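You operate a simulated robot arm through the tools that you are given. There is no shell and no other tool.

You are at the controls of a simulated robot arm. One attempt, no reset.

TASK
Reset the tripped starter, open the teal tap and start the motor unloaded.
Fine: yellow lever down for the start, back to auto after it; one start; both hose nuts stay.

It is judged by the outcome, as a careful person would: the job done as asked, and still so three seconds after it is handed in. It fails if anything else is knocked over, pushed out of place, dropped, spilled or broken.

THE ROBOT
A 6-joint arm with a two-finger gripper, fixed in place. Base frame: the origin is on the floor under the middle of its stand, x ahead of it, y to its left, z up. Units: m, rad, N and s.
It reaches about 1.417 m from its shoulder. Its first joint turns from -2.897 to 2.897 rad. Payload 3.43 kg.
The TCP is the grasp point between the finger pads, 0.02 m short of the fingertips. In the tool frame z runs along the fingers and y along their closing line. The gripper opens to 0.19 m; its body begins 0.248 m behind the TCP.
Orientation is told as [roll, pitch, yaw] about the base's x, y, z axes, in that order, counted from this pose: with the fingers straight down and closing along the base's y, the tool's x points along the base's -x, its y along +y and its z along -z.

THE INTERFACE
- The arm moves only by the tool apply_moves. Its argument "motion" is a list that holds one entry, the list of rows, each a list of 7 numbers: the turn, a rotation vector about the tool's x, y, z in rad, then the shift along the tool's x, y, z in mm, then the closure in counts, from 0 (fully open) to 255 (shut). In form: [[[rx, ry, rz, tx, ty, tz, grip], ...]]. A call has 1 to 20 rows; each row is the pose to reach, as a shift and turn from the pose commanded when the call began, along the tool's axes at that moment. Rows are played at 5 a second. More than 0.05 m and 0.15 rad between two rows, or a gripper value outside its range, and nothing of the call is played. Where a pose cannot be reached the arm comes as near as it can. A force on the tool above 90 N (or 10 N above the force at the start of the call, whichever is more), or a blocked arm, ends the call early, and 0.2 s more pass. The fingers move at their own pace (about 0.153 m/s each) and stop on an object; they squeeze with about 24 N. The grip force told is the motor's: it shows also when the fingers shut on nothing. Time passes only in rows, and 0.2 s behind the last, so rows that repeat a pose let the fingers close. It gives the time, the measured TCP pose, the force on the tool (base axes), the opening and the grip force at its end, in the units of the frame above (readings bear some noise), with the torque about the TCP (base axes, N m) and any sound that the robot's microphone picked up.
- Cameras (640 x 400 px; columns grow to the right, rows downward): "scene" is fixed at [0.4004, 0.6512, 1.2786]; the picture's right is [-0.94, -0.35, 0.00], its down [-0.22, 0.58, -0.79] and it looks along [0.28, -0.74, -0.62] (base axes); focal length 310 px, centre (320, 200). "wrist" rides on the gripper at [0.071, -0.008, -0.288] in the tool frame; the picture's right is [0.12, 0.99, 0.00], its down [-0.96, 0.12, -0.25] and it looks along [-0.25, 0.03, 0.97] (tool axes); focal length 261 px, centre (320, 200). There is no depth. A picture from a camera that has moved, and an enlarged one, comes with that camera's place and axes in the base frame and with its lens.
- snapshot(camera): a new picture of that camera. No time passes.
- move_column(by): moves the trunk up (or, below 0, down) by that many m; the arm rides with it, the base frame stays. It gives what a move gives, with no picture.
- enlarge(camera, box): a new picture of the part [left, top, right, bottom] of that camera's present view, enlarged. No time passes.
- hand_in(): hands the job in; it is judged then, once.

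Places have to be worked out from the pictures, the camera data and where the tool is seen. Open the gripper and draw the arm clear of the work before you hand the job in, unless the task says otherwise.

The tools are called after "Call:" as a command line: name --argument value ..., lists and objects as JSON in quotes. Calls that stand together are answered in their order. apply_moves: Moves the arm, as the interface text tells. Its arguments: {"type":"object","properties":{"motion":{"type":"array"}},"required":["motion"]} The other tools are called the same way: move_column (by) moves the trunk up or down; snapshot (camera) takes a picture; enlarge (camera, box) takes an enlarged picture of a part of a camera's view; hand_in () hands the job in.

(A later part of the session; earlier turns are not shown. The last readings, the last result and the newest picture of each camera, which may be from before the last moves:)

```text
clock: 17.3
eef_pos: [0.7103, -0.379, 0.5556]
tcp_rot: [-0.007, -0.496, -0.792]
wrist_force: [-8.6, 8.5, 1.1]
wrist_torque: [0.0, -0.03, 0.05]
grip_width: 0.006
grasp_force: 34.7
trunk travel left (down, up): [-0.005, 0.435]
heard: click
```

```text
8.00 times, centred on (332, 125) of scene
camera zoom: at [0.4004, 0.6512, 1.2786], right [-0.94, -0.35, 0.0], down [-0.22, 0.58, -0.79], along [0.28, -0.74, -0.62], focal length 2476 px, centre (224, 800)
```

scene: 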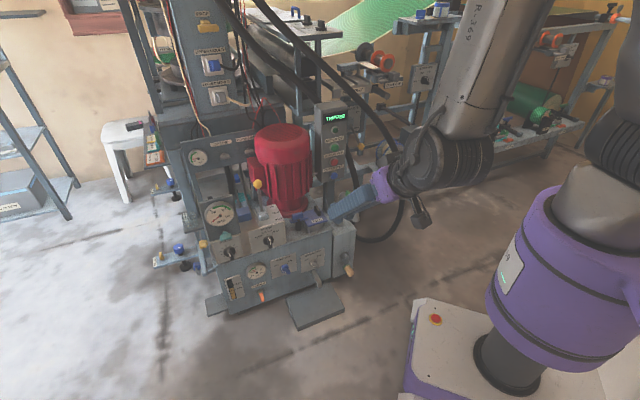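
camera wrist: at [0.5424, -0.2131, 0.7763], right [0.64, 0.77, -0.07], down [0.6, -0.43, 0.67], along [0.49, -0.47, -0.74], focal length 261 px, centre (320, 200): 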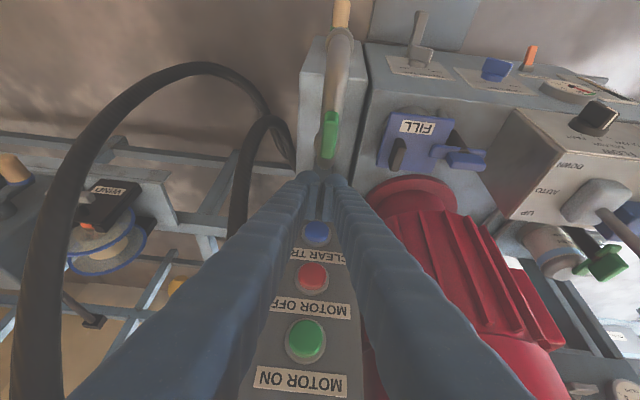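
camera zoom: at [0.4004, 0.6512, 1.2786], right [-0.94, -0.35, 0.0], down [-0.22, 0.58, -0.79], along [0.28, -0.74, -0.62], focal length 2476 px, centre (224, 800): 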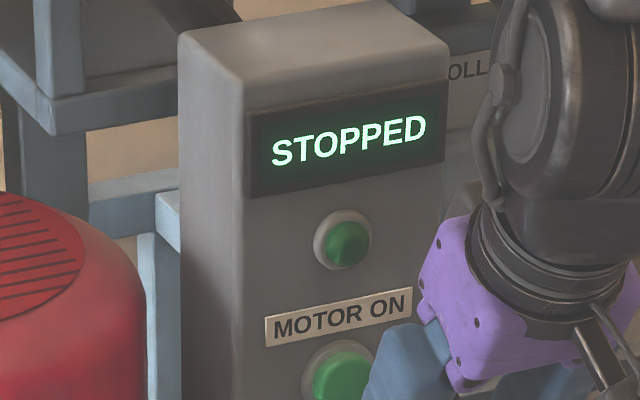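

A click was heard and the display changed to STOPPED: the trip is cleared. I retract along the normal and then up along the tool axis, above the gooseneck.

Call:
apply_moves --motion '[[[0, 0, 0, 13.2, 0, -7.1, 255], [0, 0, 0, 26.4, 0, -14.2, 255], [0, 0, 0, 39.6, 0, -21.3, 255], [0, 0, 0, 39.6, 0, -61, 255], [0, 0, 0, 39.6, 0, -101, 255], [0, 0, 0, 39.6, 0, -141, 255], [0, 0, 0, 39.6, 0, -181, 255]]]'

Call:
snapshot --camera "scene"

```text
clock: 18.9
eef_pos: [0.6291, -0.2912, 0.6926]
tcp_rot: [-0.004, -0.496, -0.795]
wrist_force: [0.9, -0.3, 0.1]
wrist_torque: [0.04, 0.04, 0.01]
grip_width: 0.0001
grasp_force: 34.3
out of reach, approached as far as the arm can: row 3
trunk travel left (down, up): [-0.005, 0.435]
```

```text
taken
```

scene: 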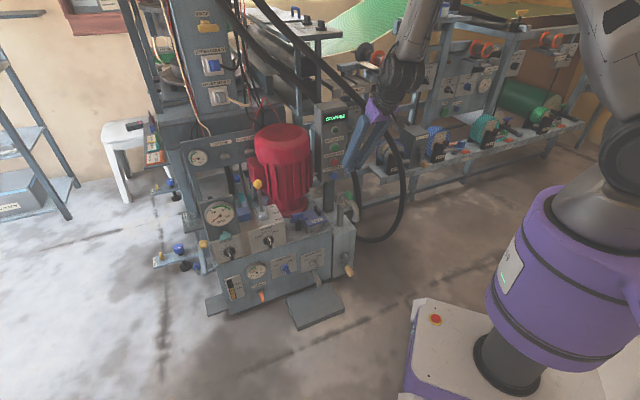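

Display still reads STOPPED and the arm is clear. Next I travel in front of the machine, above the FLOW/RELIEF boxes, to a viewing place near the teal tap (0.960, 0.061, 0.534).

Call:
apply_moves --motion '[[[0, 0, 0, 4.6, 39, -17.8, 255], [0, 0, 0, 9.2, 78, -35.5, 255], [0, 0, 0, 13.8, 117, -53.3, 255], [0, 0, 0, 18.4, 156.1, -71, 255], [0, 0, 0, 23, 195.1, -88.8, 255], [0, 0, 0, 27.6, 234.1, -106.5, 255], [0, 0, 0, 32.2, 273.1, -124.3, 255], [0, 0, 0, 36.8, 312.1, -142, 255], [0, 0, 0, 45.4, 349.8, -131.5, 255], [0, 0, 0, 54.1, 387.5, -121, 255], [0, 0, 0, 62.7, 425.2, -110.6, 255], [0, 0, 0, 71.3, 462.9, -100.1, 255], [0, 0, 0, 80, 500.6, -89.6, 255], [0, 0, 0, 88.6, 538.3, -79.1, 255]]]'

Call:
snapshot --camera "wrist"

Call:
snapshot --camera "scene"

```text
clock: 21.9
eef_pos: [0.9303, 0.1677, 0.7201]
tcp_rot: [-0.006, -0.498, -0.791]
wrist_force: [-0.1, -0.6, -0.4]
wrist_torque: [0.08, -0.04, 0.05]
grip_width: 0.0
grasp_force: 34.4
trunk travel left (down, up): [-0.005, 0.435]
```

```text
taken
camera wrist: at [0.785, 0.3033, 0.9382], right [0.64, 0.77, -0.06], down [0.59, -0.44, 0.68], along [0.49, -0.47, -0.73], focal length 261 px, centre (320, 200)
```

wrist: 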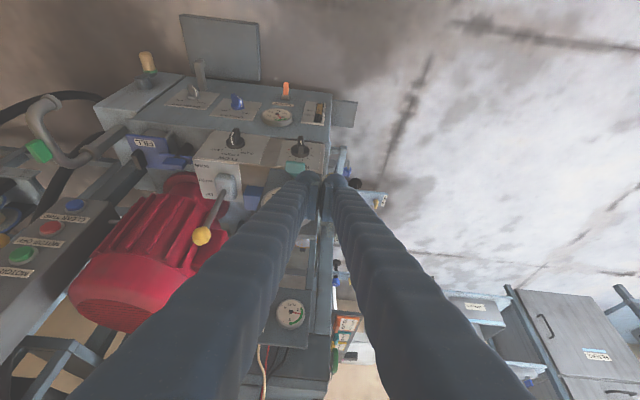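

```text
taken
```

scene: 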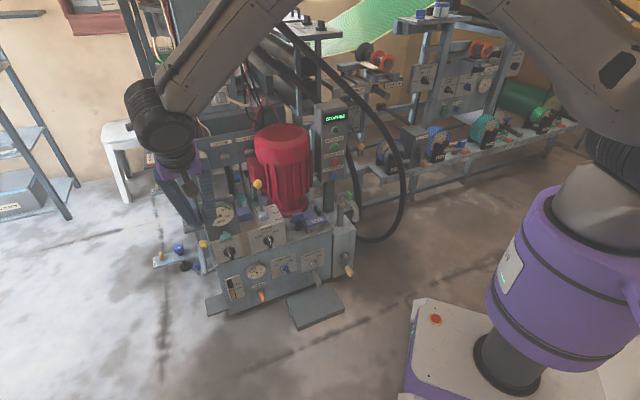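

The tap is now in view just beside the fingertips. I zoom on it from both cameras to fix its geometry and the room around it.

Call:
enlarge --camera "wrist" --box '[230, 120, 358, 200]'

Call:
enlarge --camera "wrist" --box '[268, 140, 332, 180]'

Call:
enlarge --camera "scene" --box '[188, 195, 268, 255]'

```text
5.00 times, centred on (294, 160) of wrist
camera zoom: at [0.785, 0.3033, 0.9382], right [0.64, 0.77, -0.06], down [0.59, -0.44, 0.68], along [0.49, -0.47, -0.73], focal length 1303 px, centre (450, 400)
```

zoom: 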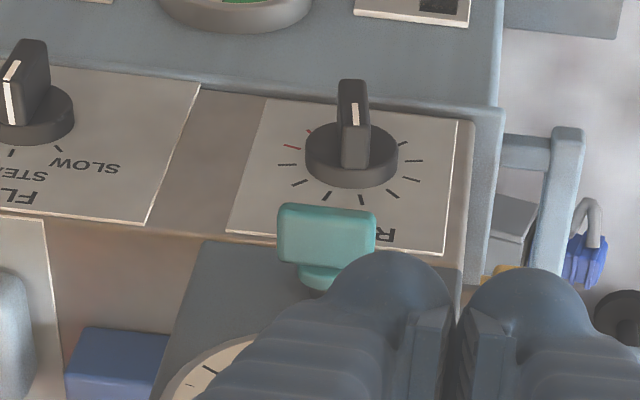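

```text
10.00 times, centred on (300, 160) of wrist
camera zoom: at [0.785, 0.3033, 0.9382], right [0.64, 0.77, -0.06], down [0.59, -0.44, 0.68], along [0.49, -0.47, -0.73], focal length 2606 px, centre (520, 600)
```

zoom: 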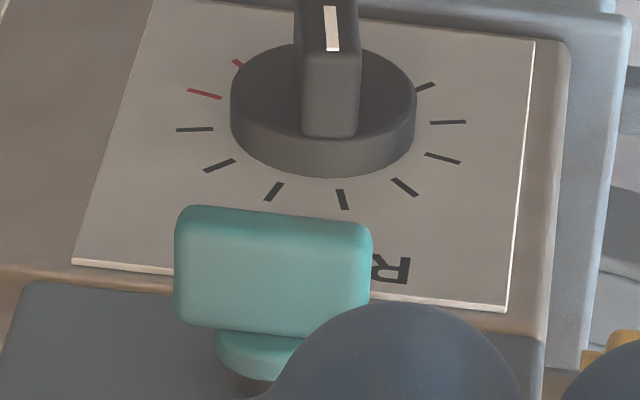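

```text
6.67 times, centred on (228, 225) of scene
camera zoom: at [0.4004, 0.6512, 1.2786], right [-0.94, -0.35, 0.0], down [-0.22, 0.58, -0.79], along [0.28, -0.74, -0.62], focal length 2064 px, centre (933, 33)
```

zoom: 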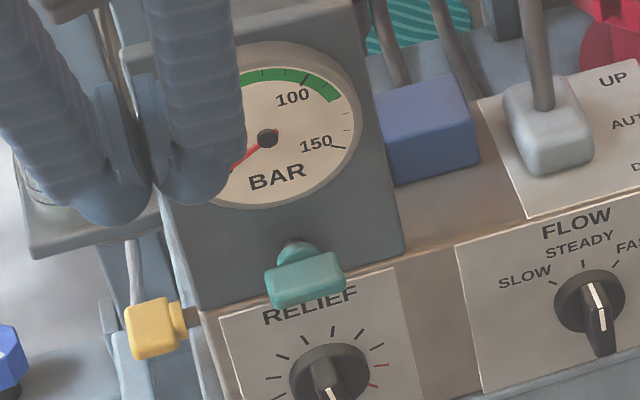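

Combining the three views, the tap bar's centre is about (0.965, 0.060, 0.531), 3.7 cm long, standing ~3.5 cm out from the gauge plate, with the RELIEF knob about 9.5 cm below it. I will open it by pushing its left end down and around (counter-clockwise) with the right-hand fingertip, so first I bring that tip just above the left end.

Call:
apply_moves --motion '[[[0, 0, 0, -1.9, -3.9, 28.8, 255], [0, 0, 0, -3.8, -7.7, 57.5, 255], [0, 0, 0, -5.7, -11.6, 86.3, 255], [0, 0, 0, -7.5, -15.4, 115, 255], [0, 0, 0, -9.4, -19.3, 143.8, 255], [0, 0, 0, -11.3, -23.1, 168, 255]]]'

Call:
enlarge --camera "wrist" --box '[262, 140, 374, 210]'

Call:
enlarge --camera "scene" --box '[188, 195, 268, 255]'

```text
clock: 23.3
eef_pos: [0.9771, 0.0862, 0.5782]
tcp_rot: [-0.006, -0.501, -0.792]
wrist_force: [-4.7, 2.4, 1.7]
wrist_torque: [-0.08, 0.02, -0.11]
grip_width: 0.0
grasp_force: 34.0
trunk travel left (down, up): [-0.005, 0.435]
```

```text
5.71 times, centred on (318, 175) of wrist
camera zoom: at [0.8323, 0.2235, 0.7966], right [0.64, 0.77, -0.06], down [0.59, -0.44, 0.68], along [0.49, -0.47, -0.73], focal length 1489 px, centre (331, 343)
```

zoom: 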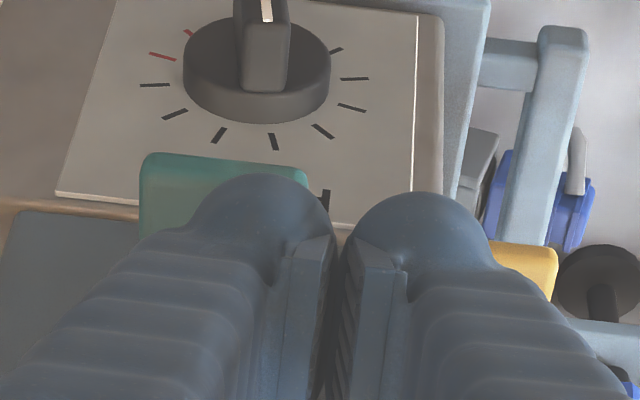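

```text
6.67 times, centred on (228, 225) of scene
camera zoom: at [0.4004, 0.6512, 1.2786], right [-0.94, -0.35, 0.0], down [-0.22, 0.58, -0.79], along [0.28, -0.74, -0.62], focal length 2064 px, centre (933, 33)
```

zoom: 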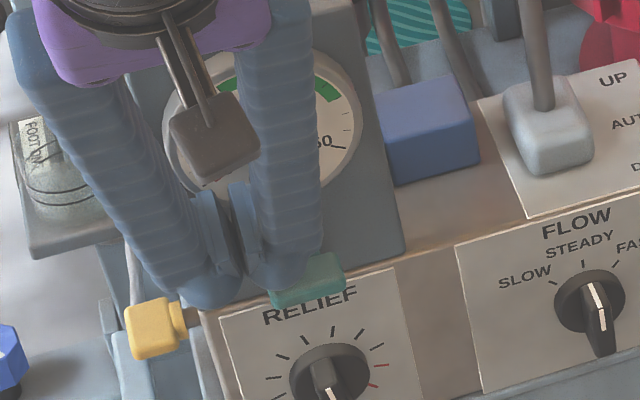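

There is a light contact (about 5 N back along the normal) — a fingertip's rear side is probably touching the gauge rim. I back off 8 mm toward the front and check.

Call:
apply_moves --motion '[[[0, 0, 0, 3.5, 0, -1.9, 255], [0, 0, 0, 7, 0, -3.8, 255]]]'

Call:
enlarge --camera "wrist" --box '[262, 140, 374, 210]'

Call:
enlarge --camera "scene" --box '[200, 200, 248, 250]'

```text
clock: 23.9
eef_pos: [0.9717, 0.0919, 0.5791]
tcp_rot: [-0.005, -0.499, -0.792]
wrist_force: [-0.2, -0.4, 0.1]
wrist_torque: [0.01, -0.02, 0.01]
grip_width: 0.0
grasp_force: 34.4
trunk travel left (down, up): [-0.005, 0.435]
```

```text
5.71 times, centred on (318, 175) of wrist
camera zoom: at [0.8271, 0.229, 0.797], right [0.64, 0.77, -0.06], down [0.59, -0.44, 0.68], along [0.49, -0.47, -0.73], focal length 1489 px, centre (331, 343)
```

zoom: 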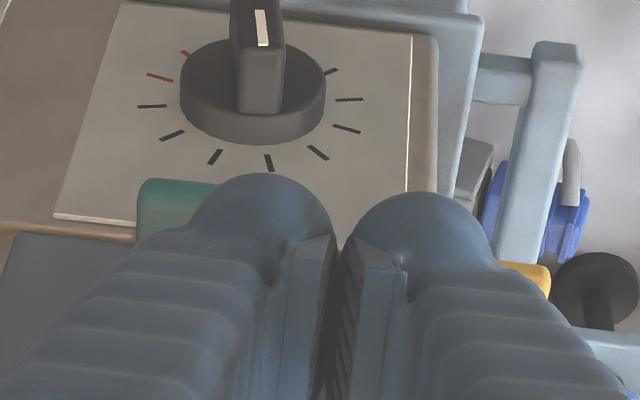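

```text
8.00 times, centred on (224, 225) of scene
camera zoom: at [0.4004, 0.6512, 1.2786], right [-0.94, -0.35, 0.0], down [-0.22, 0.58, -0.79], along [0.28, -0.74, -0.62], focal length 2476 px, centre (1088, 0)
```

zoom: 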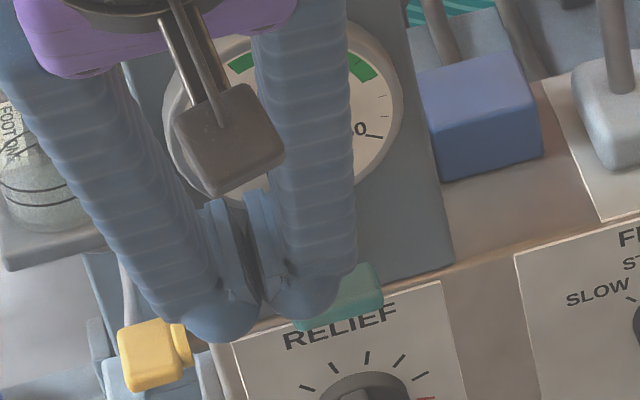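

Contact gone. I now lower the tip beside the gauge onto the bar's left end, staying slightly further forward, and watch the force.

Call:
apply_moves --motion '[[[0, 0, 0, 1.6, 0.3, 6, 255], [0, 0, 0, 3.1, 0.6, 12, 255], [0, 0, 0, 4.7, 1, 18, 255]]]'

Call:
enlarge --camera "scene" --box '[200, 200, 248, 250]'

Call:
enlarge --camera "wrist" --box '[262, 140, 374, 210]'

```text
clock: 24.7
eef_pos: [0.9757, 0.0895, 0.5596]
tcp_rot: [-0.005, -0.498, -0.795]
wrist_force: [-0.1, -0.4, -0.1]
wrist_torque: [-0.04, 0.0, 0.02]
grip_width: 0.0004
grasp_force: 34.2
trunk travel left (down, up): [-0.005, 0.435]
```

```text
8.00 times, centred on (224, 225) of scene
camera zoom: at [0.4004, 0.6512, 1.2786], right [-0.94, -0.35, 0.0], down [-0.22, 0.58, -0.79], along [0.28, -0.74, -0.62], focal length 2476 px, centre (1088, 0)
```

zoom: 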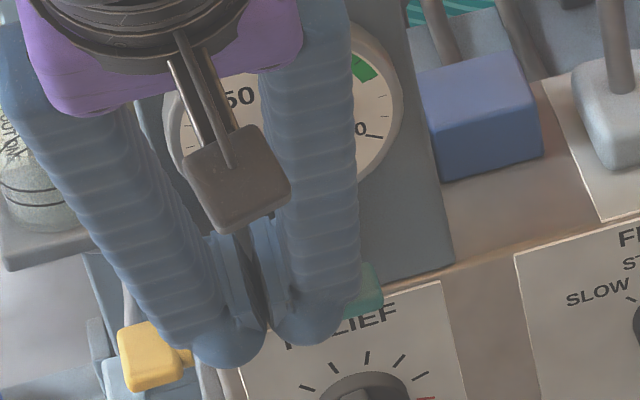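

```text
5.71 times, centred on (318, 175) of wrist
camera zoom: at [0.831, 0.2264, 0.7782], right [0.64, 0.77, -0.06], down [0.59, -0.44, 0.68], along [0.49, -0.47, -0.73], focal length 1489 px, centre (331, 343)
```

zoom: 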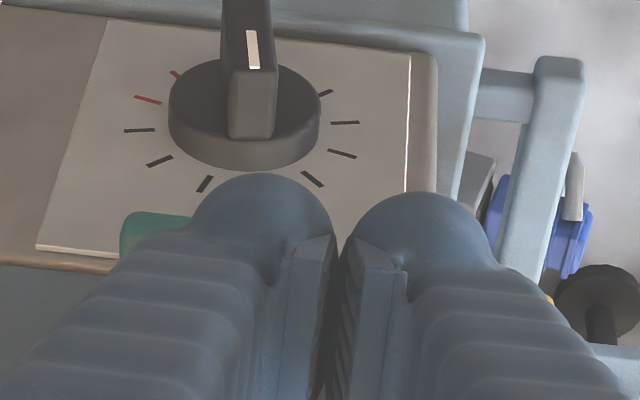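

No contact yet; accounting for the ~3 cm disc radius of the fingertip, the bar should be met within a few mm. I continue straight down in 3 mm rows.

Call:
apply_moves --motion '[[[0, 0, 0, 1.4, 0, 2.6, 255], [0, 0, 0, 2.9, 0.5, 5.3, 255], [0, 0, 0, 4.3, 1, 7.9, 255]]]'

Call:
enlarge --camera "scene" --box '[200, 200, 248, 250]'

```text
clock: 25.5
eef_pos: [0.9776, 0.0898, 0.552]
tcp_rot: [-0.003, -0.5, -0.793]
wrist_force: [0.4, 3.2, 3.3]
wrist_torque: [0.0, 0.04, 0.01]
grip_width: 0.0
grasp_force: 34.6
trunk travel left (down, up): [-0.005, 0.435]
```

```text
8.00 times, centred on (224, 225) of scene
camera zoom: at [0.4004, 0.6512, 1.2786], right [-0.94, -0.35, 0.0], down [-0.22, 0.58, -0.79], along [0.28, -0.74, -0.62], focal length 2476 px, centre (1088, 0)
```

zoom: 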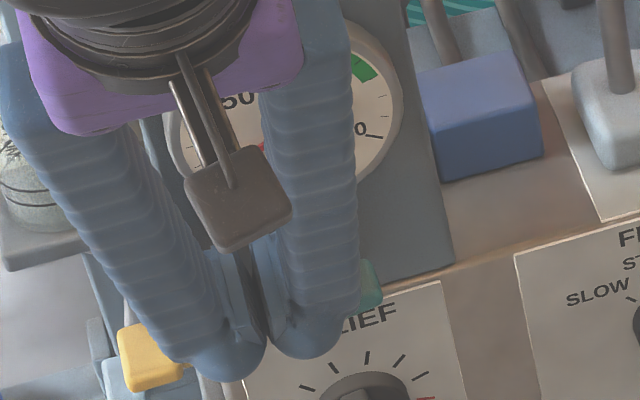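

Contact on the bar (3.3 N up, some sideways): it's being pushed the right way. I continue along an arc, down and slightly left, in small rows.

Call:
apply_moves --motion '[[[0, 0, 0, 1.9, 2, 3.5, 255], [0, 0, 0, 3.8, 4.5, 7, 255], [0, 0, 0, 6, 6.5, 11, 255], [0, 0, 0, 8.1, 8, 14.9, 255]]]'

Call:
enlarge --camera "scene" --box '[200, 200, 248, 250]'

Call:
enlarge --camera "wrist" --box '[262, 140, 374, 210]'

```text
clock: 26.5
eef_pos: [0.9819, 0.0948, 0.5334]
tcp_rot: [-0.005, -0.498, -0.793]
wrist_force: [4.5, 3.3, -0.4]
wrist_torque: [0.06, -0.08, 0.04]
grip_width: 0.0002
grasp_force: 34.5
trunk travel left (down, up): [-0.005, 0.435]
```

```text
8.00 times, centred on (224, 225) of scene
camera zoom: at [0.4004, 0.6512, 1.2786], right [-0.94, -0.35, 0.0], down [-0.22, 0.58, -0.79], along [0.28, -0.74, -0.62], focal length 2476 px, centre (1088, 0)
```

zoom: 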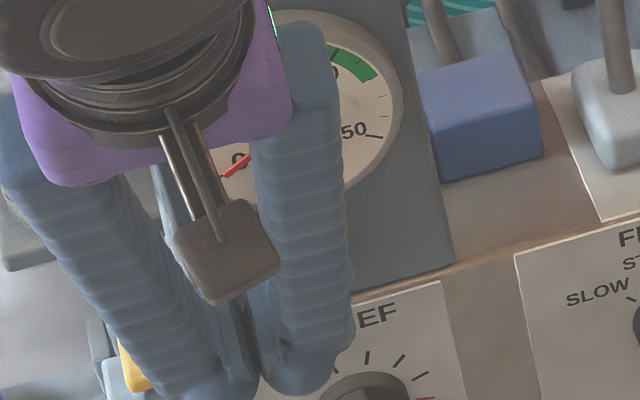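

```text
5.71 times, centred on (318, 175) of wrist
camera zoom: at [0.8374, 0.2318, 0.7515], right [0.64, 0.77, -0.06], down [0.59, -0.44, 0.68], along [0.49, -0.47, -0.73], focal length 1489 px, centre (331, 343)
```

zoom: 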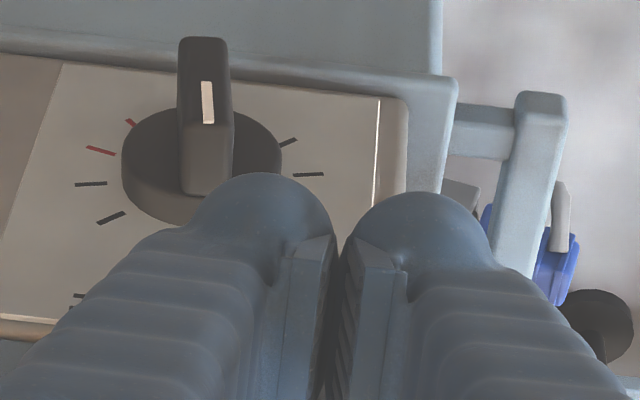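

The bar has swung out of the wrist view and the reaction is now sideways (~5.5 N), so it is nearly upright. I go a little lower and then look.

Call:
apply_moves --motion '[[[0, 0, 0, 1.9, 0, 3.5, 255], [0, 0, 0, 3.8, 0, 7, 255], [0, 0, 0, 5.3, -0.5, 9.7, 255]]]'

Call:
enlarge --camera "scene" --box '[200, 200, 248, 250]'

```text
clock: 27.3
eef_pos: [0.9823, 0.0964, 0.5228]
tcp_rot: [-0.003, -0.499, -0.794]
wrist_force: [4.0, 4.0, 3.8]
wrist_torque: [-0.12, 0.13, 0.05]
grip_width: 0.0003
grasp_force: 34.4
trunk travel left (down, up): [-0.005, 0.435]
```

```text
8.00 times, centred on (224, 225) of scene
camera zoom: at [0.4004, 0.6512, 1.2786], right [-0.94, -0.35, 0.0], down [-0.22, 0.58, -0.79], along [0.28, -0.74, -0.62], focal length 2476 px, centre (1088, 0)
```

zoom: 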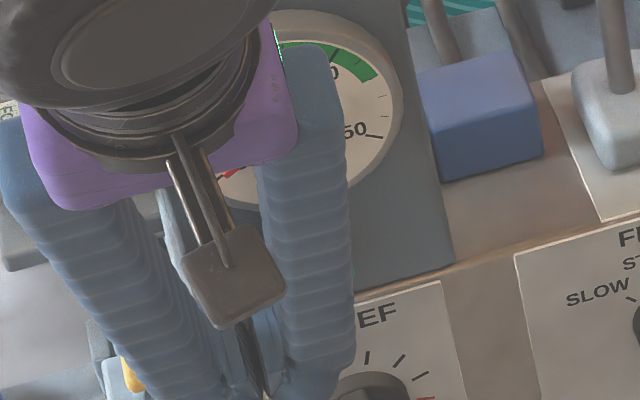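

I ease off to the left to see how far the bar has turned.

Call:
apply_moves --motion '[[[0, 0, 0, 0, 10, 0, 255], [0, 0, 0, 5, 22, -3, 255], [0, 0, 0, 12, 35, -6, 255]]]'

Call:
enlarge --camera "scene" --box '[200, 200, 248, 250]'

Call:
enlarge --camera "wrist" --box '[220, 140, 332, 210]'

```text
clock: 28.1
eef_pos: [0.9979, 0.1296, 0.5222]
tcp_rot: [-0.006, -0.5, -0.791]
wrist_force: [0.4, 0.2, 1.2]
wrist_torque: [0.02, -0.02, -0.01]
grip_width: 0.0001
grasp_force: 34.2
trunk travel left (down, up): [-0.005, 0.435]
```

```text
8.00 times, centred on (224, 225) of scene
camera zoom: at [0.4004, 0.6512, 1.2786], right [-0.94, -0.35, 0.0], down [-0.22, 0.58, -0.79], along [0.28, -0.74, -0.62], focal length 2476 px, centre (1088, 0)
```

zoom: 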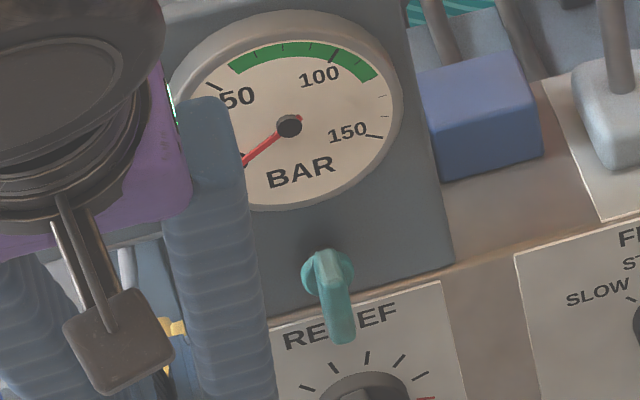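

```text
5.71 times, centred on (276, 175) of wrist
camera zoom: at [0.853, 0.266, 0.7406], right [0.64, 0.77, -0.06], down [0.59, -0.44, 0.68], along [0.49, -0.47, -0.73], focal length 1489 px, centre (571, 343)
```

zoom: 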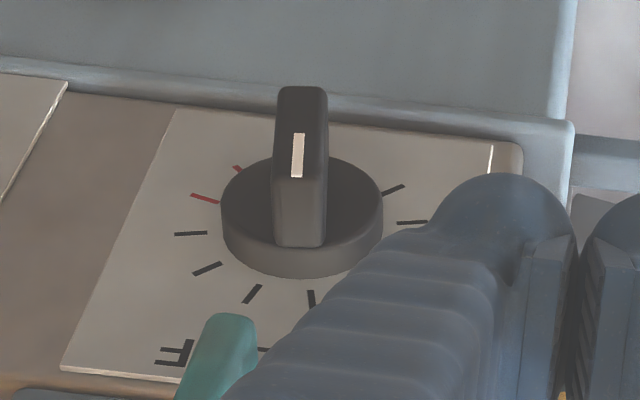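

The teal bar now stands upright, turned a full quarter: the tap is open. I retreat up the tool axis and go to a stand-off in front of and above the yellow lever ball (~(0.915, -0.104, 0.653)), opening the fingers to about 8 cm.

Call:
apply_moves --motion '[[[0, 0, 0, 2, 0, -37, 255], [0, 0, 0, 2, 0, -75, 255], [0, 0, 0, 2, 0, -112, 255], [0, 0, 0, 0, 0, -150, 255], [0, 0, 0, -22.4, -31.9, -159, 220], [0, 0, 0, -44.9, -63.8, -168.1, 180], [0, 0, 0, -67.3, -95.7, -177.1, 148], [0, 0, 0, -89.8, -127.6, -186.1, 148], [0, 0, 0, -112.2, -159.5, -195.1, 148], [0, 0, 0, -134.7, -191.4, -204.2, 148], [0, 0, 0, -157.1, -223.3, -213.2, 148]]]'

Call:
snapshot --camera "wrist"

Call:
enlarge --camera "scene" --box '[180, 130, 340, 260]'

```text
clock: 30.5
eef_pos: [0.864, -0.0519, 0.7856]
tcp_rot: [-0.005, -0.499, -0.792]
wrist_force: [0.3, 0.5, -0.7]
wrist_torque: [-0.12, 0.04, -0.05]
grip_width: 0.0799
grasp_force: 0.1
trunk travel left (down, up): [-0.005, 0.435]
```

```text
taken
camera wrist: at [0.7191, 0.0853, 1.0038], right [0.64, 0.77, -0.06], down [0.59, -0.44, 0.68], along [0.49, -0.47, -0.73], focal length 261 px, centre (320, 200)
```

wrist: 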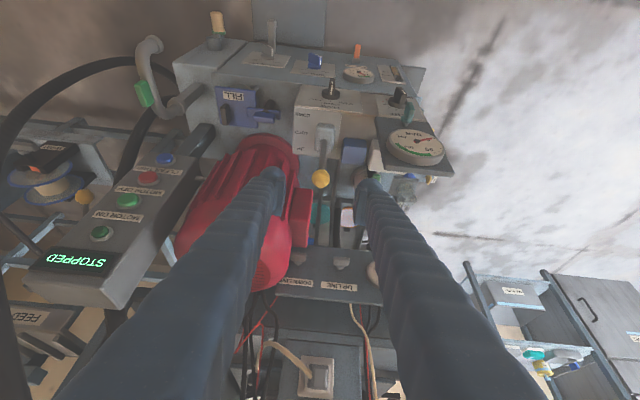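

```text
3.08 times, centred on (260, 195) of scene
camera zoom: at [0.4004, 0.6512, 1.2786], right [-0.94, -0.35, 0.0], down [-0.22, 0.58, -0.79], along [0.28, -0.74, -0.62], focal length 952 px, centre (505, 215)
```

zoom: 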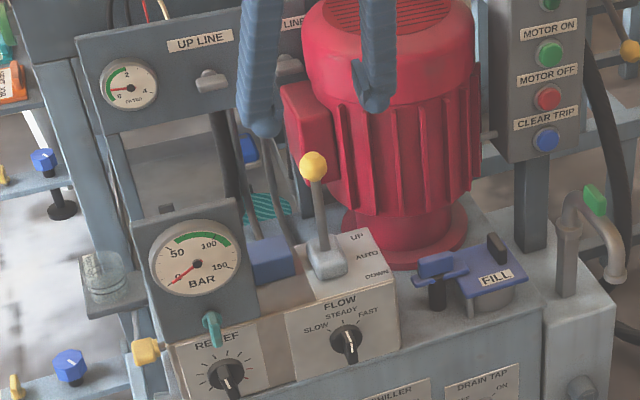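

The lever is seen between the open fingers; the motor's red terminal box sits close by on its right and behind. I zoom in to measure the clearances there.

Call:
enlarge --camera "wrist" --box '[256, 130, 384, 210]'

Call:
enlarge --camera "wrist" --box '[276, 170, 376, 270]'

Call:
enlarge --camera "scene" --box '[230, 145, 310, 225]'

```text
5.00 times, centred on (320, 170) of wrist
camera zoom: at [0.7191, 0.0853, 1.0038], right [0.64, 0.77, -0.06], down [0.59, -0.44, 0.68], along [0.49, -0.47, -0.73], focal length 1303 px, centre (320, 350)
```

zoom: 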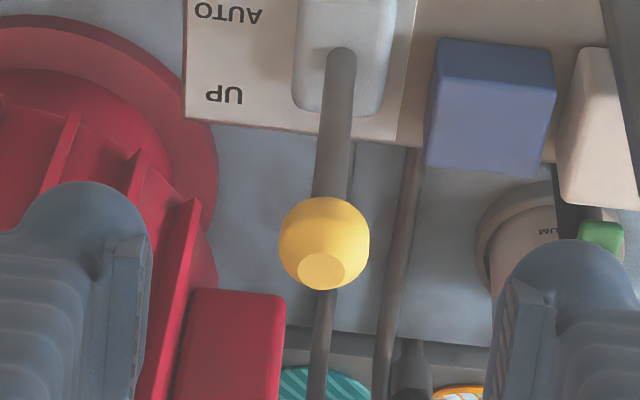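

```text
4.00 times, centred on (326, 220) of wrist
camera zoom: at [0.7191, 0.0853, 1.0038], right [0.64, 0.77, -0.06], down [0.59, -0.44, 0.68], along [0.49, -0.47, -0.73], focal length 1043 px, centre (296, 120)
```

zoom: 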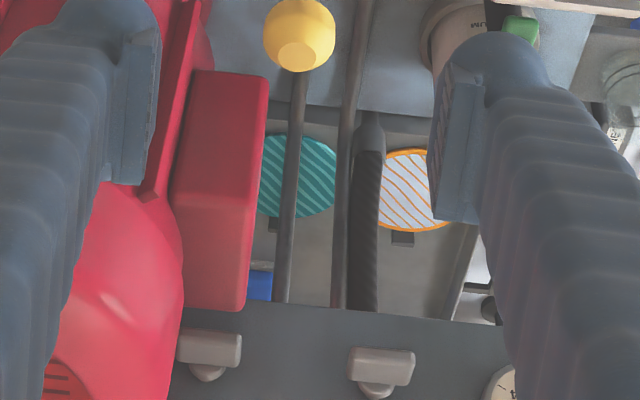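

```text
5.00 times, centred on (270, 185) of scene
camera zoom: at [0.4004, 0.6512, 1.2786], right [-0.94, -0.35, 0.0], down [-0.22, 0.58, -0.79], along [0.28, -0.74, -0.62], focal length 1548 px, centre (570, 275)
```

zoom: 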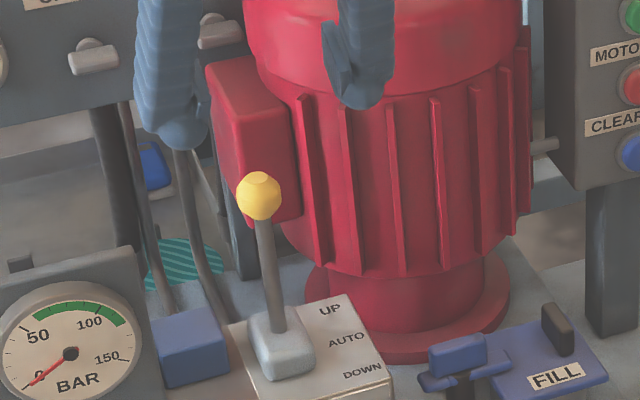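

The ball is at about (0.916, -0.104, 0.655), the terminal box is ~13 cm behind it, and the fingers have room on both sides. I descend along the tool axis to bring the open pads around the ball.

Call:
apply_moves --motion '[[[0, 0, 0, 0, 0, 30, 148], [0, 0, 0, 0, 0, 60, 148], [0, 0, 0, 0, 0, 90, 148], [0, 0, 0, 0, 0, 120, 148], [0, 0, 0, -1, 0, 147, 148]]]'

Call:
enlarge --camera "wrist" --box '[240, 130, 400, 230]'

Call:
enlarge --camera "scene" --box '[220, 145, 300, 225]'

```text
clock: 31.7
eef_pos: [0.9135, -0.1039, 0.659]
tcp_rot: [-0.005, -0.5, -0.791]
wrist_force: [-0.3, 0.1, -0.1]
wrist_torque: [-0.09, 0.0, -0.01]
grip_width: 0.0799
grasp_force: 0.2
trunk travel left (down, up): [-0.005, 0.435]
```

```text
4.00 times, centred on (320, 180) of wrist
camera zoom: at [0.768, 0.0332, 0.8769], right [0.64, 0.77, -0.06], down [0.59, -0.44, 0.68], along [0.49, -0.47, -0.73], focal length 1043 px, centre (320, 280)
```

zoom: 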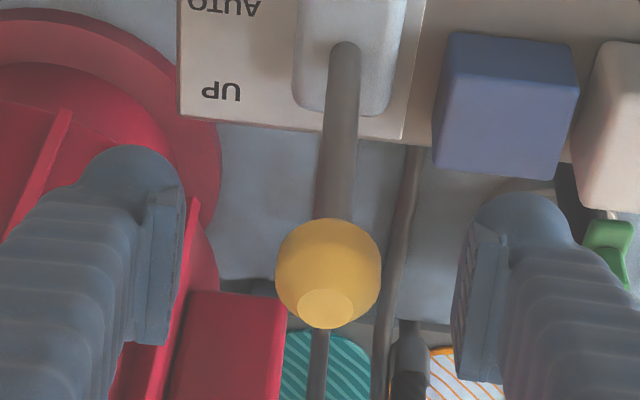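

```text
5.00 times, centred on (260, 185) of scene
camera zoom: at [0.4004, 0.6512, 1.2786], right [-0.94, -0.35, 0.0], down [-0.22, 0.58, -0.79], along [0.28, -0.74, -0.62], focal length 1548 px, centre (620, 275)
```

zoom: 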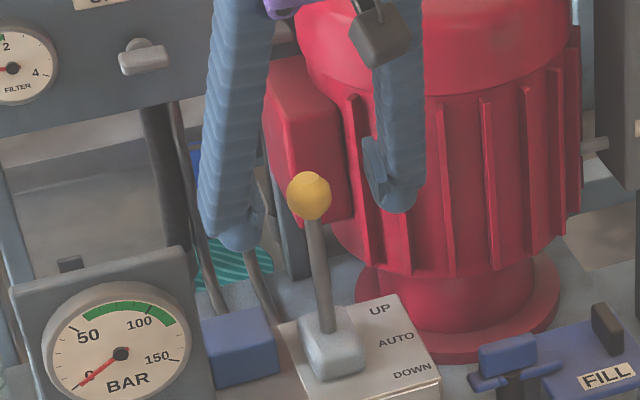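

The ball sits between the pads, within a few millimetres of the TCP. I shift 2.5 mm left and close on it.

Call:
apply_moves --motion '[[[0, 0, 0, 0, 2.5, 1.5, 148], [0, 0, 0, 0, 2.5, 1.5, 255], [0, 0, 0, 0, 2.5, 1.5, 255], [0, 0, 0, 0, 2.5, 1.5, 255], [0, 0, 0, 0, 2.5, 1.5, 255]]]'

Call:
enlarge --camera "wrist" --box '[240, 130, 400, 230]'

Call:
enlarge --camera "scene" --box '[220, 145, 300, 225]'

```text
clock: 32.9
eef_pos: [0.9157, -0.1026, 0.6566]
tcp_rot: [-0.005, -0.501, -0.794]
wrist_force: [-1.3, 0.4, 0.6]
wrist_torque: [0.09, 0.1, 0.0]
grip_width: 0.0294
grasp_force: 44.6
trunk travel left (down, up): [-0.005, 0.435]
```

```text
4.00 times, centred on (320, 180) of wrist
camera zoom: at [0.7706, 0.0347, 0.8755], right [0.64, 0.77, -0.06], down [0.59, -0.44, 0.68], along [0.49, -0.47, -0.73], focal length 1043 px, centre (320, 280)
```

zoom: 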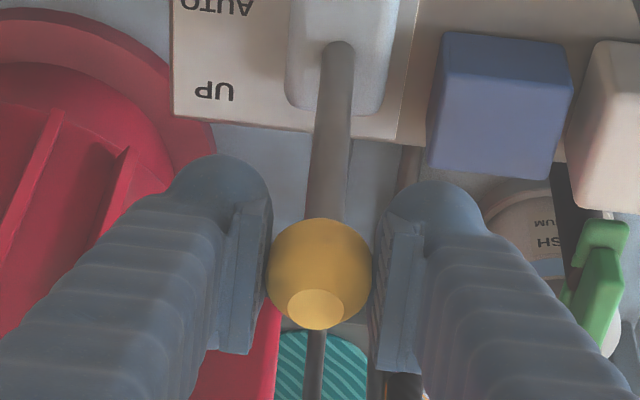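

```text
5.00 times, centred on (260, 185) of scene
camera zoom: at [0.4004, 0.6512, 1.2786], right [-0.94, -0.35, 0.0], down [-0.22, 0.58, -0.79], along [0.28, -0.74, -0.62], focal length 1548 px, centre (620, 275)
```

zoom: 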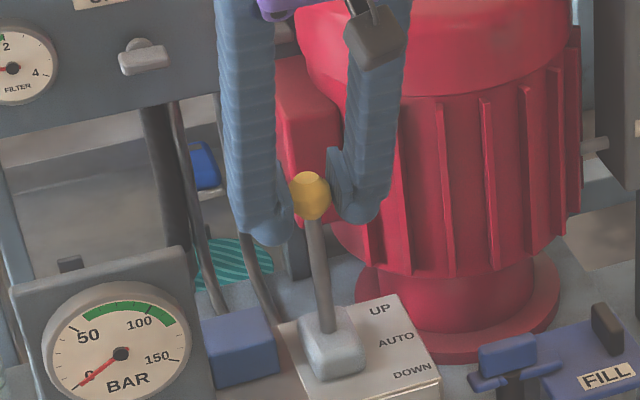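

The ball is held (29 mm). I now draw the lever toward DOWN (toward the front) along an arc about its boot, a bit at a time.

Call:
apply_moves --motion '[[[0, 0, 0, 4.3, 0, -2.2, 255], [0, 0, 0, 8.5, 0, -4.2, 255], [0, 0, 0, 12.7, 0, -6.1, 255], [0, 0, 0, 19.2, 0, -8.6, 255]]]'

Call:
enlarge --camera "scene" --box '[220, 145, 300, 225]'

```text
clock: 33.9
eef_pos: [0.902, -0.0879, 0.6556]
tcp_rot: [-0.005, -0.499, -0.794]
wrist_force: [2.9, -10.2, 5.8]
wrist_torque: [-0.91, -0.72, -0.02]
grip_width: 0.0298
grasp_force: 45.3
trunk travel left (down, up): [-0.005, 0.435]
```

```text
5.00 times, centred on (260, 185) of scene
camera zoom: at [0.4004, 0.6512, 1.2786], right [-0.94, -0.35, 0.0], down [-0.22, 0.58, -0.79], along [0.28, -0.74, -0.62], focal length 1548 px, centre (620, 275)
```

zoom: 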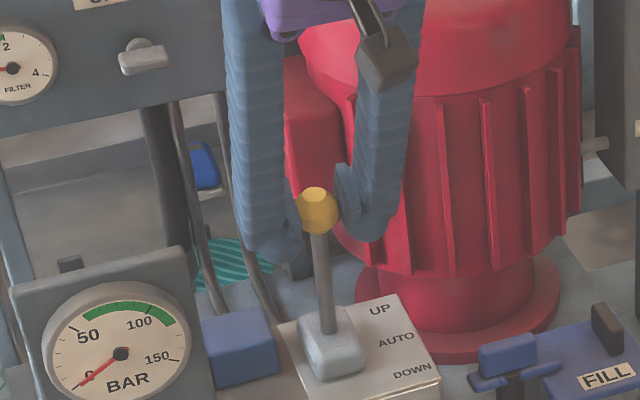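

The lever follows (≈9 N resistance along its travel, slight sideways pull). I continue toward DOWN with a small sideways correction.

Call:
apply_moves --motion '[[[0, 0, 0, 5, -0.8, -2, 255], [0, 0, 0, 10, -1.5, -3.9, 255], [0, 0, 0, 15, -1.5, -5.6, 255], [0, 0, 0, 20, -1.5, -7.1, 255]]]'

Call:
enlarge --camera "scene" --box '[220, 145, 300, 225]'

```text
clock: 34.9
eef_pos: [0.8856, -0.0717, 0.6507]
tcp_rot: [-0.003, -0.499, -0.794]
wrist_force: [10.3, -2.5, -5.4]
wrist_torque: [-0.73, -0.72, 0.06]
grip_width: 0.0296
grasp_force: 45.1
trunk travel left (down, up): [-0.005, 0.435]
```

```text
5.00 times, centred on (260, 185) of scene
camera zoom: at [0.4004, 0.6512, 1.2786], right [-0.94, -0.35, 0.0], down [-0.22, 0.58, -0.79], along [0.28, -0.74, -0.62], focal length 1548 px, centre (620, 275)
```

zoom: 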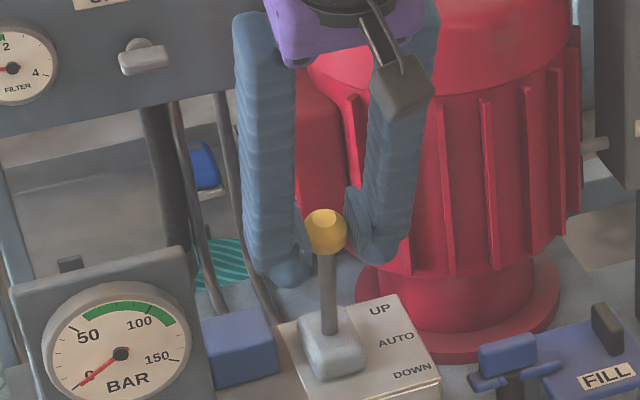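

Lever is now leaning about 0.3 rad toward DOWN with steady ~9 N. I keep following the arc, lowering slightly more, and watch for the stop or a click.

Call:
apply_moves --motion '[[[0, 0, 0, 4.8, 0.8, -1.4, 255], [0, 0, 0, 9.8, 0.8, -1.8, 255], [0, 0, 0, 14.7, 0.8, -1.8, 255]]]'

Call:
enlarge --camera "scene" --box '[220, 145, 300, 225]'

```text
clock: 35.7
eef_pos: [0.8764, -0.063, 0.647]
tcp_rot: [-0.003, -0.498, -0.794]
wrist_force: [5.9, -5.5, 5.1]
wrist_torque: [-1.0, -0.85, 0.02]
grip_width: 0.0298
grasp_force: 45.5
trunk travel left (down, up): [-0.005, 0.435]
```

```text
5.00 times, centred on (260, 185) of scene
camera zoom: at [0.4004, 0.6512, 1.2786], right [-0.94, -0.35, 0.0], down [-0.22, 0.58, -0.79], along [0.28, -0.74, -0.62], focal length 1548 px, centre (620, 275)
```

zoom: 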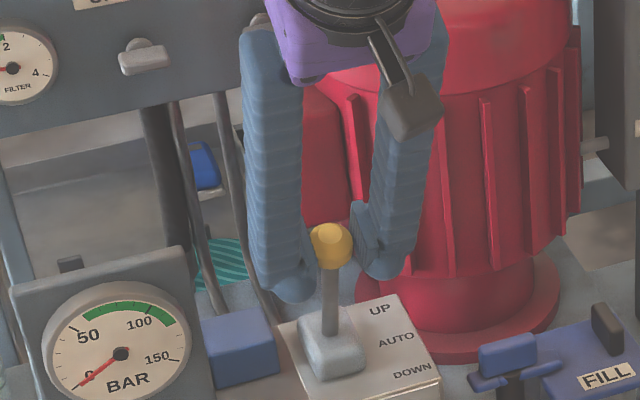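

Still smooth: about 8 N along the travel, ~19° of lean. I continue another 14 mm.

Call:
apply_moves --motion '[[[0, 0, 0, 4.8, 0, -1.2, 255], [0, 0, 0, 9.6, 0, -2.3, 255], [0, 0, 0, 14.4, 0, -3.3, 255]]]'

Call:
enlarge --camera "scene" --box '[220, 145, 300, 225]'

```text
clock: 36.5
eef_pos: [0.8668, -0.0527, 0.6418]
tcp_rot: [-0.006, -0.497, -0.792]
wrist_force: [4.8, -6.3, -1.5]
wrist_torque: [-0.78, -0.67, 0.02]
grip_width: 0.0295
grasp_force: 45.0
trunk travel left (down, up): [-0.005, 0.435]
```

```text
5.00 times, centred on (260, 185) of scene
camera zoom: at [0.4004, 0.6512, 1.2786], right [-0.94, -0.35, 0.0], down [-0.22, 0.58, -0.79], along [0.28, -0.74, -0.62], focal length 1548 px, centre (620, 275)
```

zoom: 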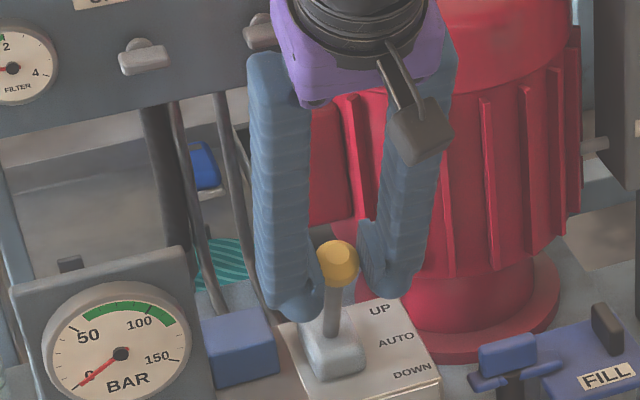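

Force is unchanged (~8 N), no stop yet at about 24°. I go a further 15 mm.

Call:
apply_moves --motion '[[[0, 0, 0, 5.5, 0, -0.5, 255], [0, 0, 0, 11, 0, -0.9, 255], [0, 0, 0, 16.5, 0, -1.1, 255]]]'

Call:
enlarge --camera "scene" --box '[220, 145, 300, 225]'

```text
clock: 37.3
eef_pos: [0.8555, -0.0414, 0.6301]
tcp_rot: [-0.008, -0.495, -0.794]
wrist_force: [0.1, -0.6, -0.9]
wrist_torque: [0.08, 0.12, -0.01]
grip_width: 0.0
grasp_force: 34.1
trunk travel left (down, up): [-0.005, 0.435]
```

```text
5.00 times, centred on (260, 185) of scene
camera zoom: at [0.4004, 0.6512, 1.2786], right [-0.94, -0.35, 0.0], down [-0.22, 0.58, -0.79], along [0.28, -0.74, -0.62], focal length 1548 px, centre (620, 275)
```

zoom: 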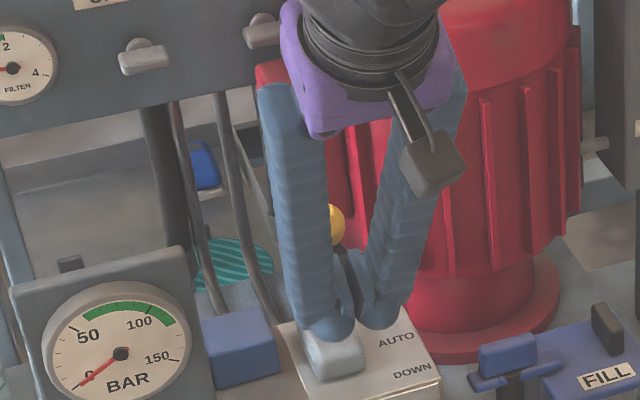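

The ball slipped out of the fingers near the end of the travel; part of it shows behind them. I retreat up the tool axis with open fingers to see where the lever now stands.

Call:
apply_moves --motion '[[[0, 0, 0, 8, 0, -30, 255], [0, 0, 0, 12, 0, -70, 255], [0, 0, 0, 14, 0, -110, 148], [0, 0, 0, 14, 0, -130, 148]]]'

Call:
enlarge --camera "scene" --box '[220, 145, 300, 225]'

Call:
enlarge --camera "wrist" --box '[240, 110, 400, 210]'

```text
clock: 38.3
eef_pos: [0.8021, 0.0113, 0.7422]
tcp_rot: [-0.004, -0.499, -0.793]
wrist_force: [0.1, 0.3, -0.1]
wrist_torque: [-0.05, 0.04, -0.05]
grip_width: 0.0799
grasp_force: 0.1
trunk travel left (down, up): [-0.005, 0.435]
```

```text
5.00 times, centred on (260, 185) of scene
camera zoom: at [0.4004, 0.6512, 1.2786], right [-0.94, -0.35, 0.0], down [-0.22, 0.58, -0.79], along [0.28, -0.74, -0.62], focal length 1548 px, centre (620, 275)
```

zoom: 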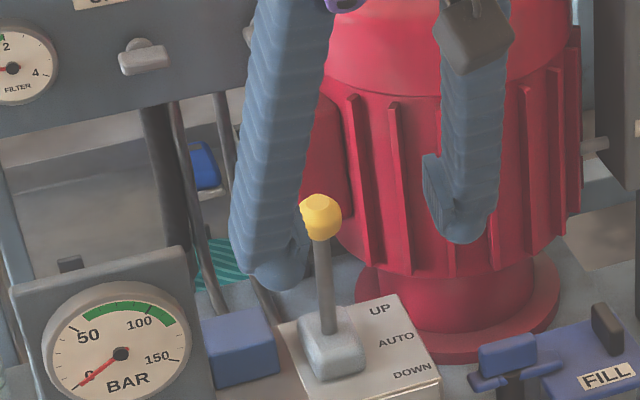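

```text
4.00 times, centred on (320, 160) of wrist
camera zoom: at [0.6569, 0.1482, 0.9599], right [0.64, 0.77, -0.06], down [0.59, -0.44, 0.68], along [0.49, -0.47, -0.73], focal length 1043 px, centre (320, 360)
```

zoom: 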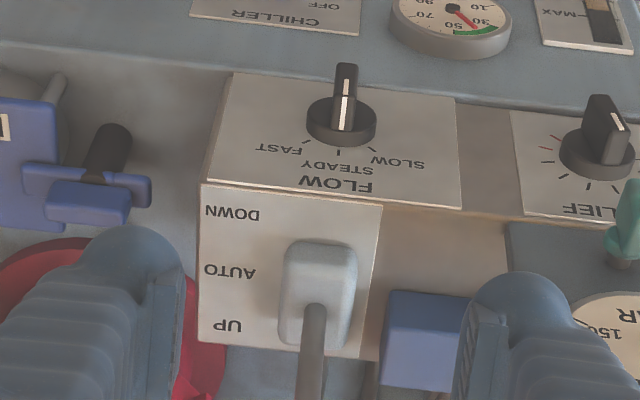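

The lever sits part-way, leaning slightly toward DOWN (ball moved ~28 mm from AUTO). I wait a moment without touching it to see whether it is still moving back.

Call:
apply_moves --motion '[[[0, 0, 0, 0, 0, 0, 148], [0, 0, 0, 0, 0, 0, 148], [0, 0, 0, 0, 0, 0, 148], [0, 0, 0, 0, 0, 0, 148], [0, 0, 0, 0, 0, 0, 148]]]'

Call:
enlarge --camera "scene" --box '[220, 145, 300, 225]'

```text
clock: 39.5
eef_pos: [0.8015, 0.0112, 0.7406]
tcp_rot: [-0.006, -0.499, -0.794]
wrist_force: [-0.2, -0.1, 0.9]
wrist_torque: [-0.02, -0.02, 0.01]
grip_width: 0.0795
grasp_force: 0.0
trunk travel left (down, up): [-0.005, 0.435]
```

```text
5.00 times, centred on (260, 185) of scene
camera zoom: at [0.4004, 0.6512, 1.2786], right [-0.94, -0.35, 0.0], down [-0.22, 0.58, -0.79], along [0.28, -0.74, -0.62], focal length 1548 px, centre (620, 275)
```

zoom: 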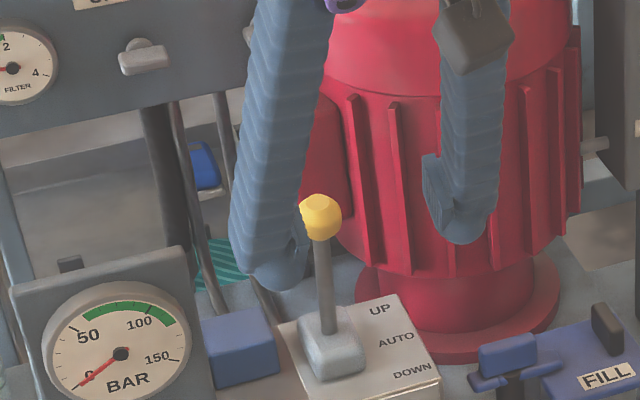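

The lever holds still where it is, so it is friction-held: the squeeze kicked it back when the ball popped out. I re-grip the ball at its present place (about (0.896, -0.084, 0.654)).

Call:
apply_moves --motion '[[[0, 0, 0, -18.9, -0.1, 35.3, 148], [0, 0, 0, -37.8, -0.2, 70.6, 148], [0, 0, 0, -56.6, -0.3, 105.9, 148], [0, 0, 0, -75.5, -0.4, 141.2, 148]]]'

Call:
enlarge --camera "wrist" --box '[240, 130, 400, 230]'

Call:
enlarge --camera "scene" --box '[220, 145, 300, 225]'

```text
clock: 40.5
eef_pos: [0.8965, -0.0854, 0.6535]
tcp_rot: [-0.004, -0.5, -0.795]
wrist_force: [-0.1, 0.1, 0.2]
wrist_torque: [-0.05, -0.05, -0.02]
grip_width: 0.0798
grasp_force: 0.1
trunk travel left (down, up): [-0.005, 0.435]
```

```text
4.00 times, centred on (320, 180) of wrist
camera zoom: at [0.7523, 0.0511, 0.8721], right [0.64, 0.77, -0.06], down [0.59, -0.44, 0.68], along [0.49, -0.47, -0.73], focal length 1043 px, centre (320, 280)
```

zoom: 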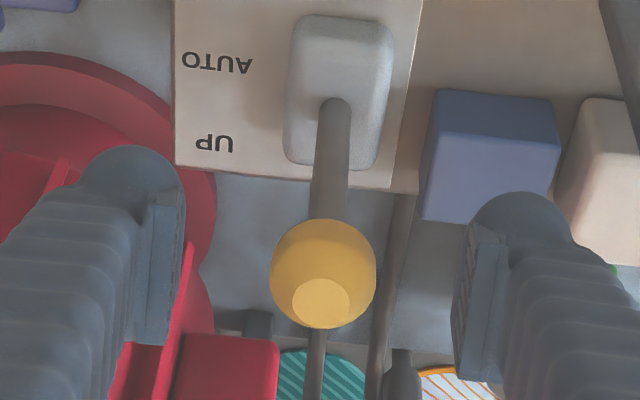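

```text
5.00 times, centred on (260, 185) of scene
camera zoom: at [0.4004, 0.6512, 1.2786], right [-0.94, -0.35, 0.0], down [-0.22, 0.58, -0.79], along [0.28, -0.74, -0.62], focal length 1548 px, centre (620, 275)
```

zoom: 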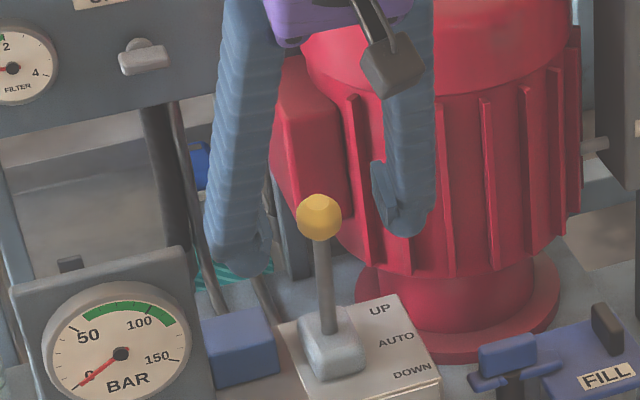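

The ball is centred between the pads. I close and draw it again toward DOWN, this time a bit past where it last held, in two stages.

Call:
apply_moves --motion '[[[0, 0, 0, 0, 1.5, 1, 255], [0, 0, 0, 0, 1.5, 1, 255], [0, 0, 0, 0, 1.5, 1, 255], [0, 0, 0, 0, 1.5, 1, 255], [0, 0, 0, 5.3, 1.5, -1.6, 255], [0, 0, 0, 10.6, 1.5, -3, 255], [0, 0, 0, 16.2, 1.5, -4.4, 255], [0, 0, 0, 21.8, 1.5, -5.6, 255], [0, 0, 0, 27.4, 1.5, -6.6, 255]]]'

Call:
enlarge --camera "scene" --box '[220, 145, 300, 225]'

```text
clock: 42.5
eef_pos: [0.8797, -0.066, 0.6463]
tcp_rot: [-0.006, -0.497, -0.795]
wrist_force: [2.5, -16.4, -10.6]
wrist_torque: [-0.81, -0.66, -0.06]
grip_width: 0.0297
grasp_force: 44.4
trunk travel left (down, up): [-0.005, 0.435]
```

```text
5.00 times, centred on (260, 185) of scene
camera zoom: at [0.4004, 0.6512, 1.2786], right [-0.94, -0.35, 0.0], down [-0.22, 0.58, -0.79], along [0.28, -0.74, -0.62], focal length 1548 px, centre (620, 275)
```

zoom: 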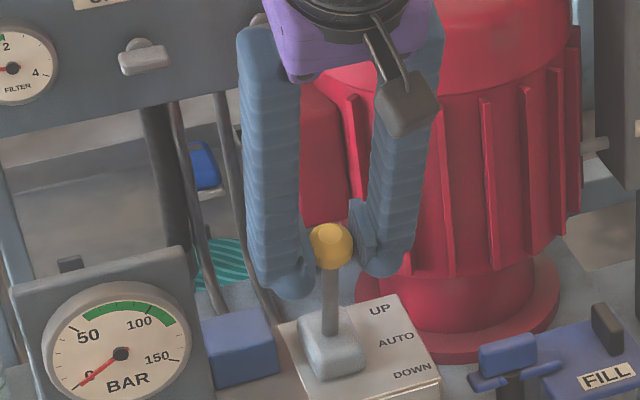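

The ball follows; side and vertical forces show I'm a couple of mm off its true arc, so I correct while continuing to the earlier furthest point.

Call:
apply_moves --motion '[[[0, 0, 0, 5, -1.5, 0.6, 255], [0, 0, 0, 10, -2, 0.4, 255], [0, 0, 0, 15, -2, -0.1, 255], [0, 0, 0, 20, -2, -0.7, 255]]]'

Call:
enlarge --camera "scene" --box '[220, 145, 300, 225]'

Call:
enlarge --camera "wrist" --box '[240, 130, 400, 230]'

```text
clock: 43.5
eef_pos: [0.8678, -0.0543, 0.6385]
tcp_rot: [-0.003, -0.499, -0.795]
wrist_force: [25.4, -19.3, -5.6]
wrist_torque: [0.16, 0.03, -0.03]
grip_width: 0.03
grasp_force: 45.3
trunk travel left (down, up): [-0.005, 0.435]
```

```text
5.00 times, centred on (260, 185) of scene
camera zoom: at [0.4004, 0.6512, 1.2786], right [-0.94, -0.35, 0.0], down [-0.22, 0.58, -0.79], along [0.28, -0.74, -0.62], focal length 1548 px, centre (620, 275)
```

zoom: 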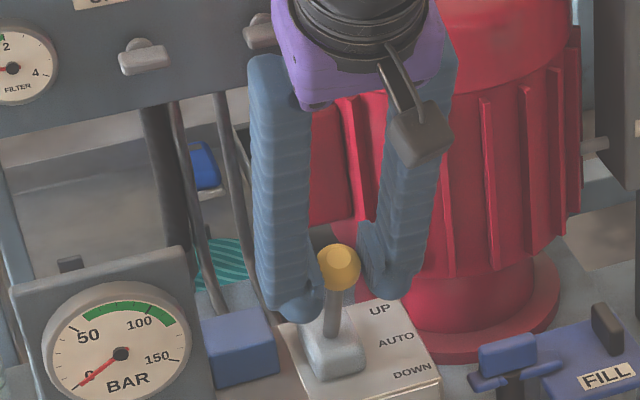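

```text
4.00 times, centred on (320, 180) of wrist
camera zoom: at [0.7223, 0.0827, 0.857], right [0.64, 0.77, -0.06], down [0.59, -0.44, 0.68], along [0.5, -0.47, -0.73], focal length 1043 px, centre (320, 280)
```

zoom: 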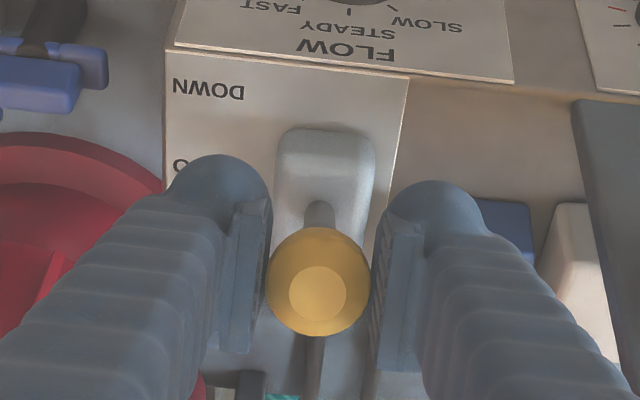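

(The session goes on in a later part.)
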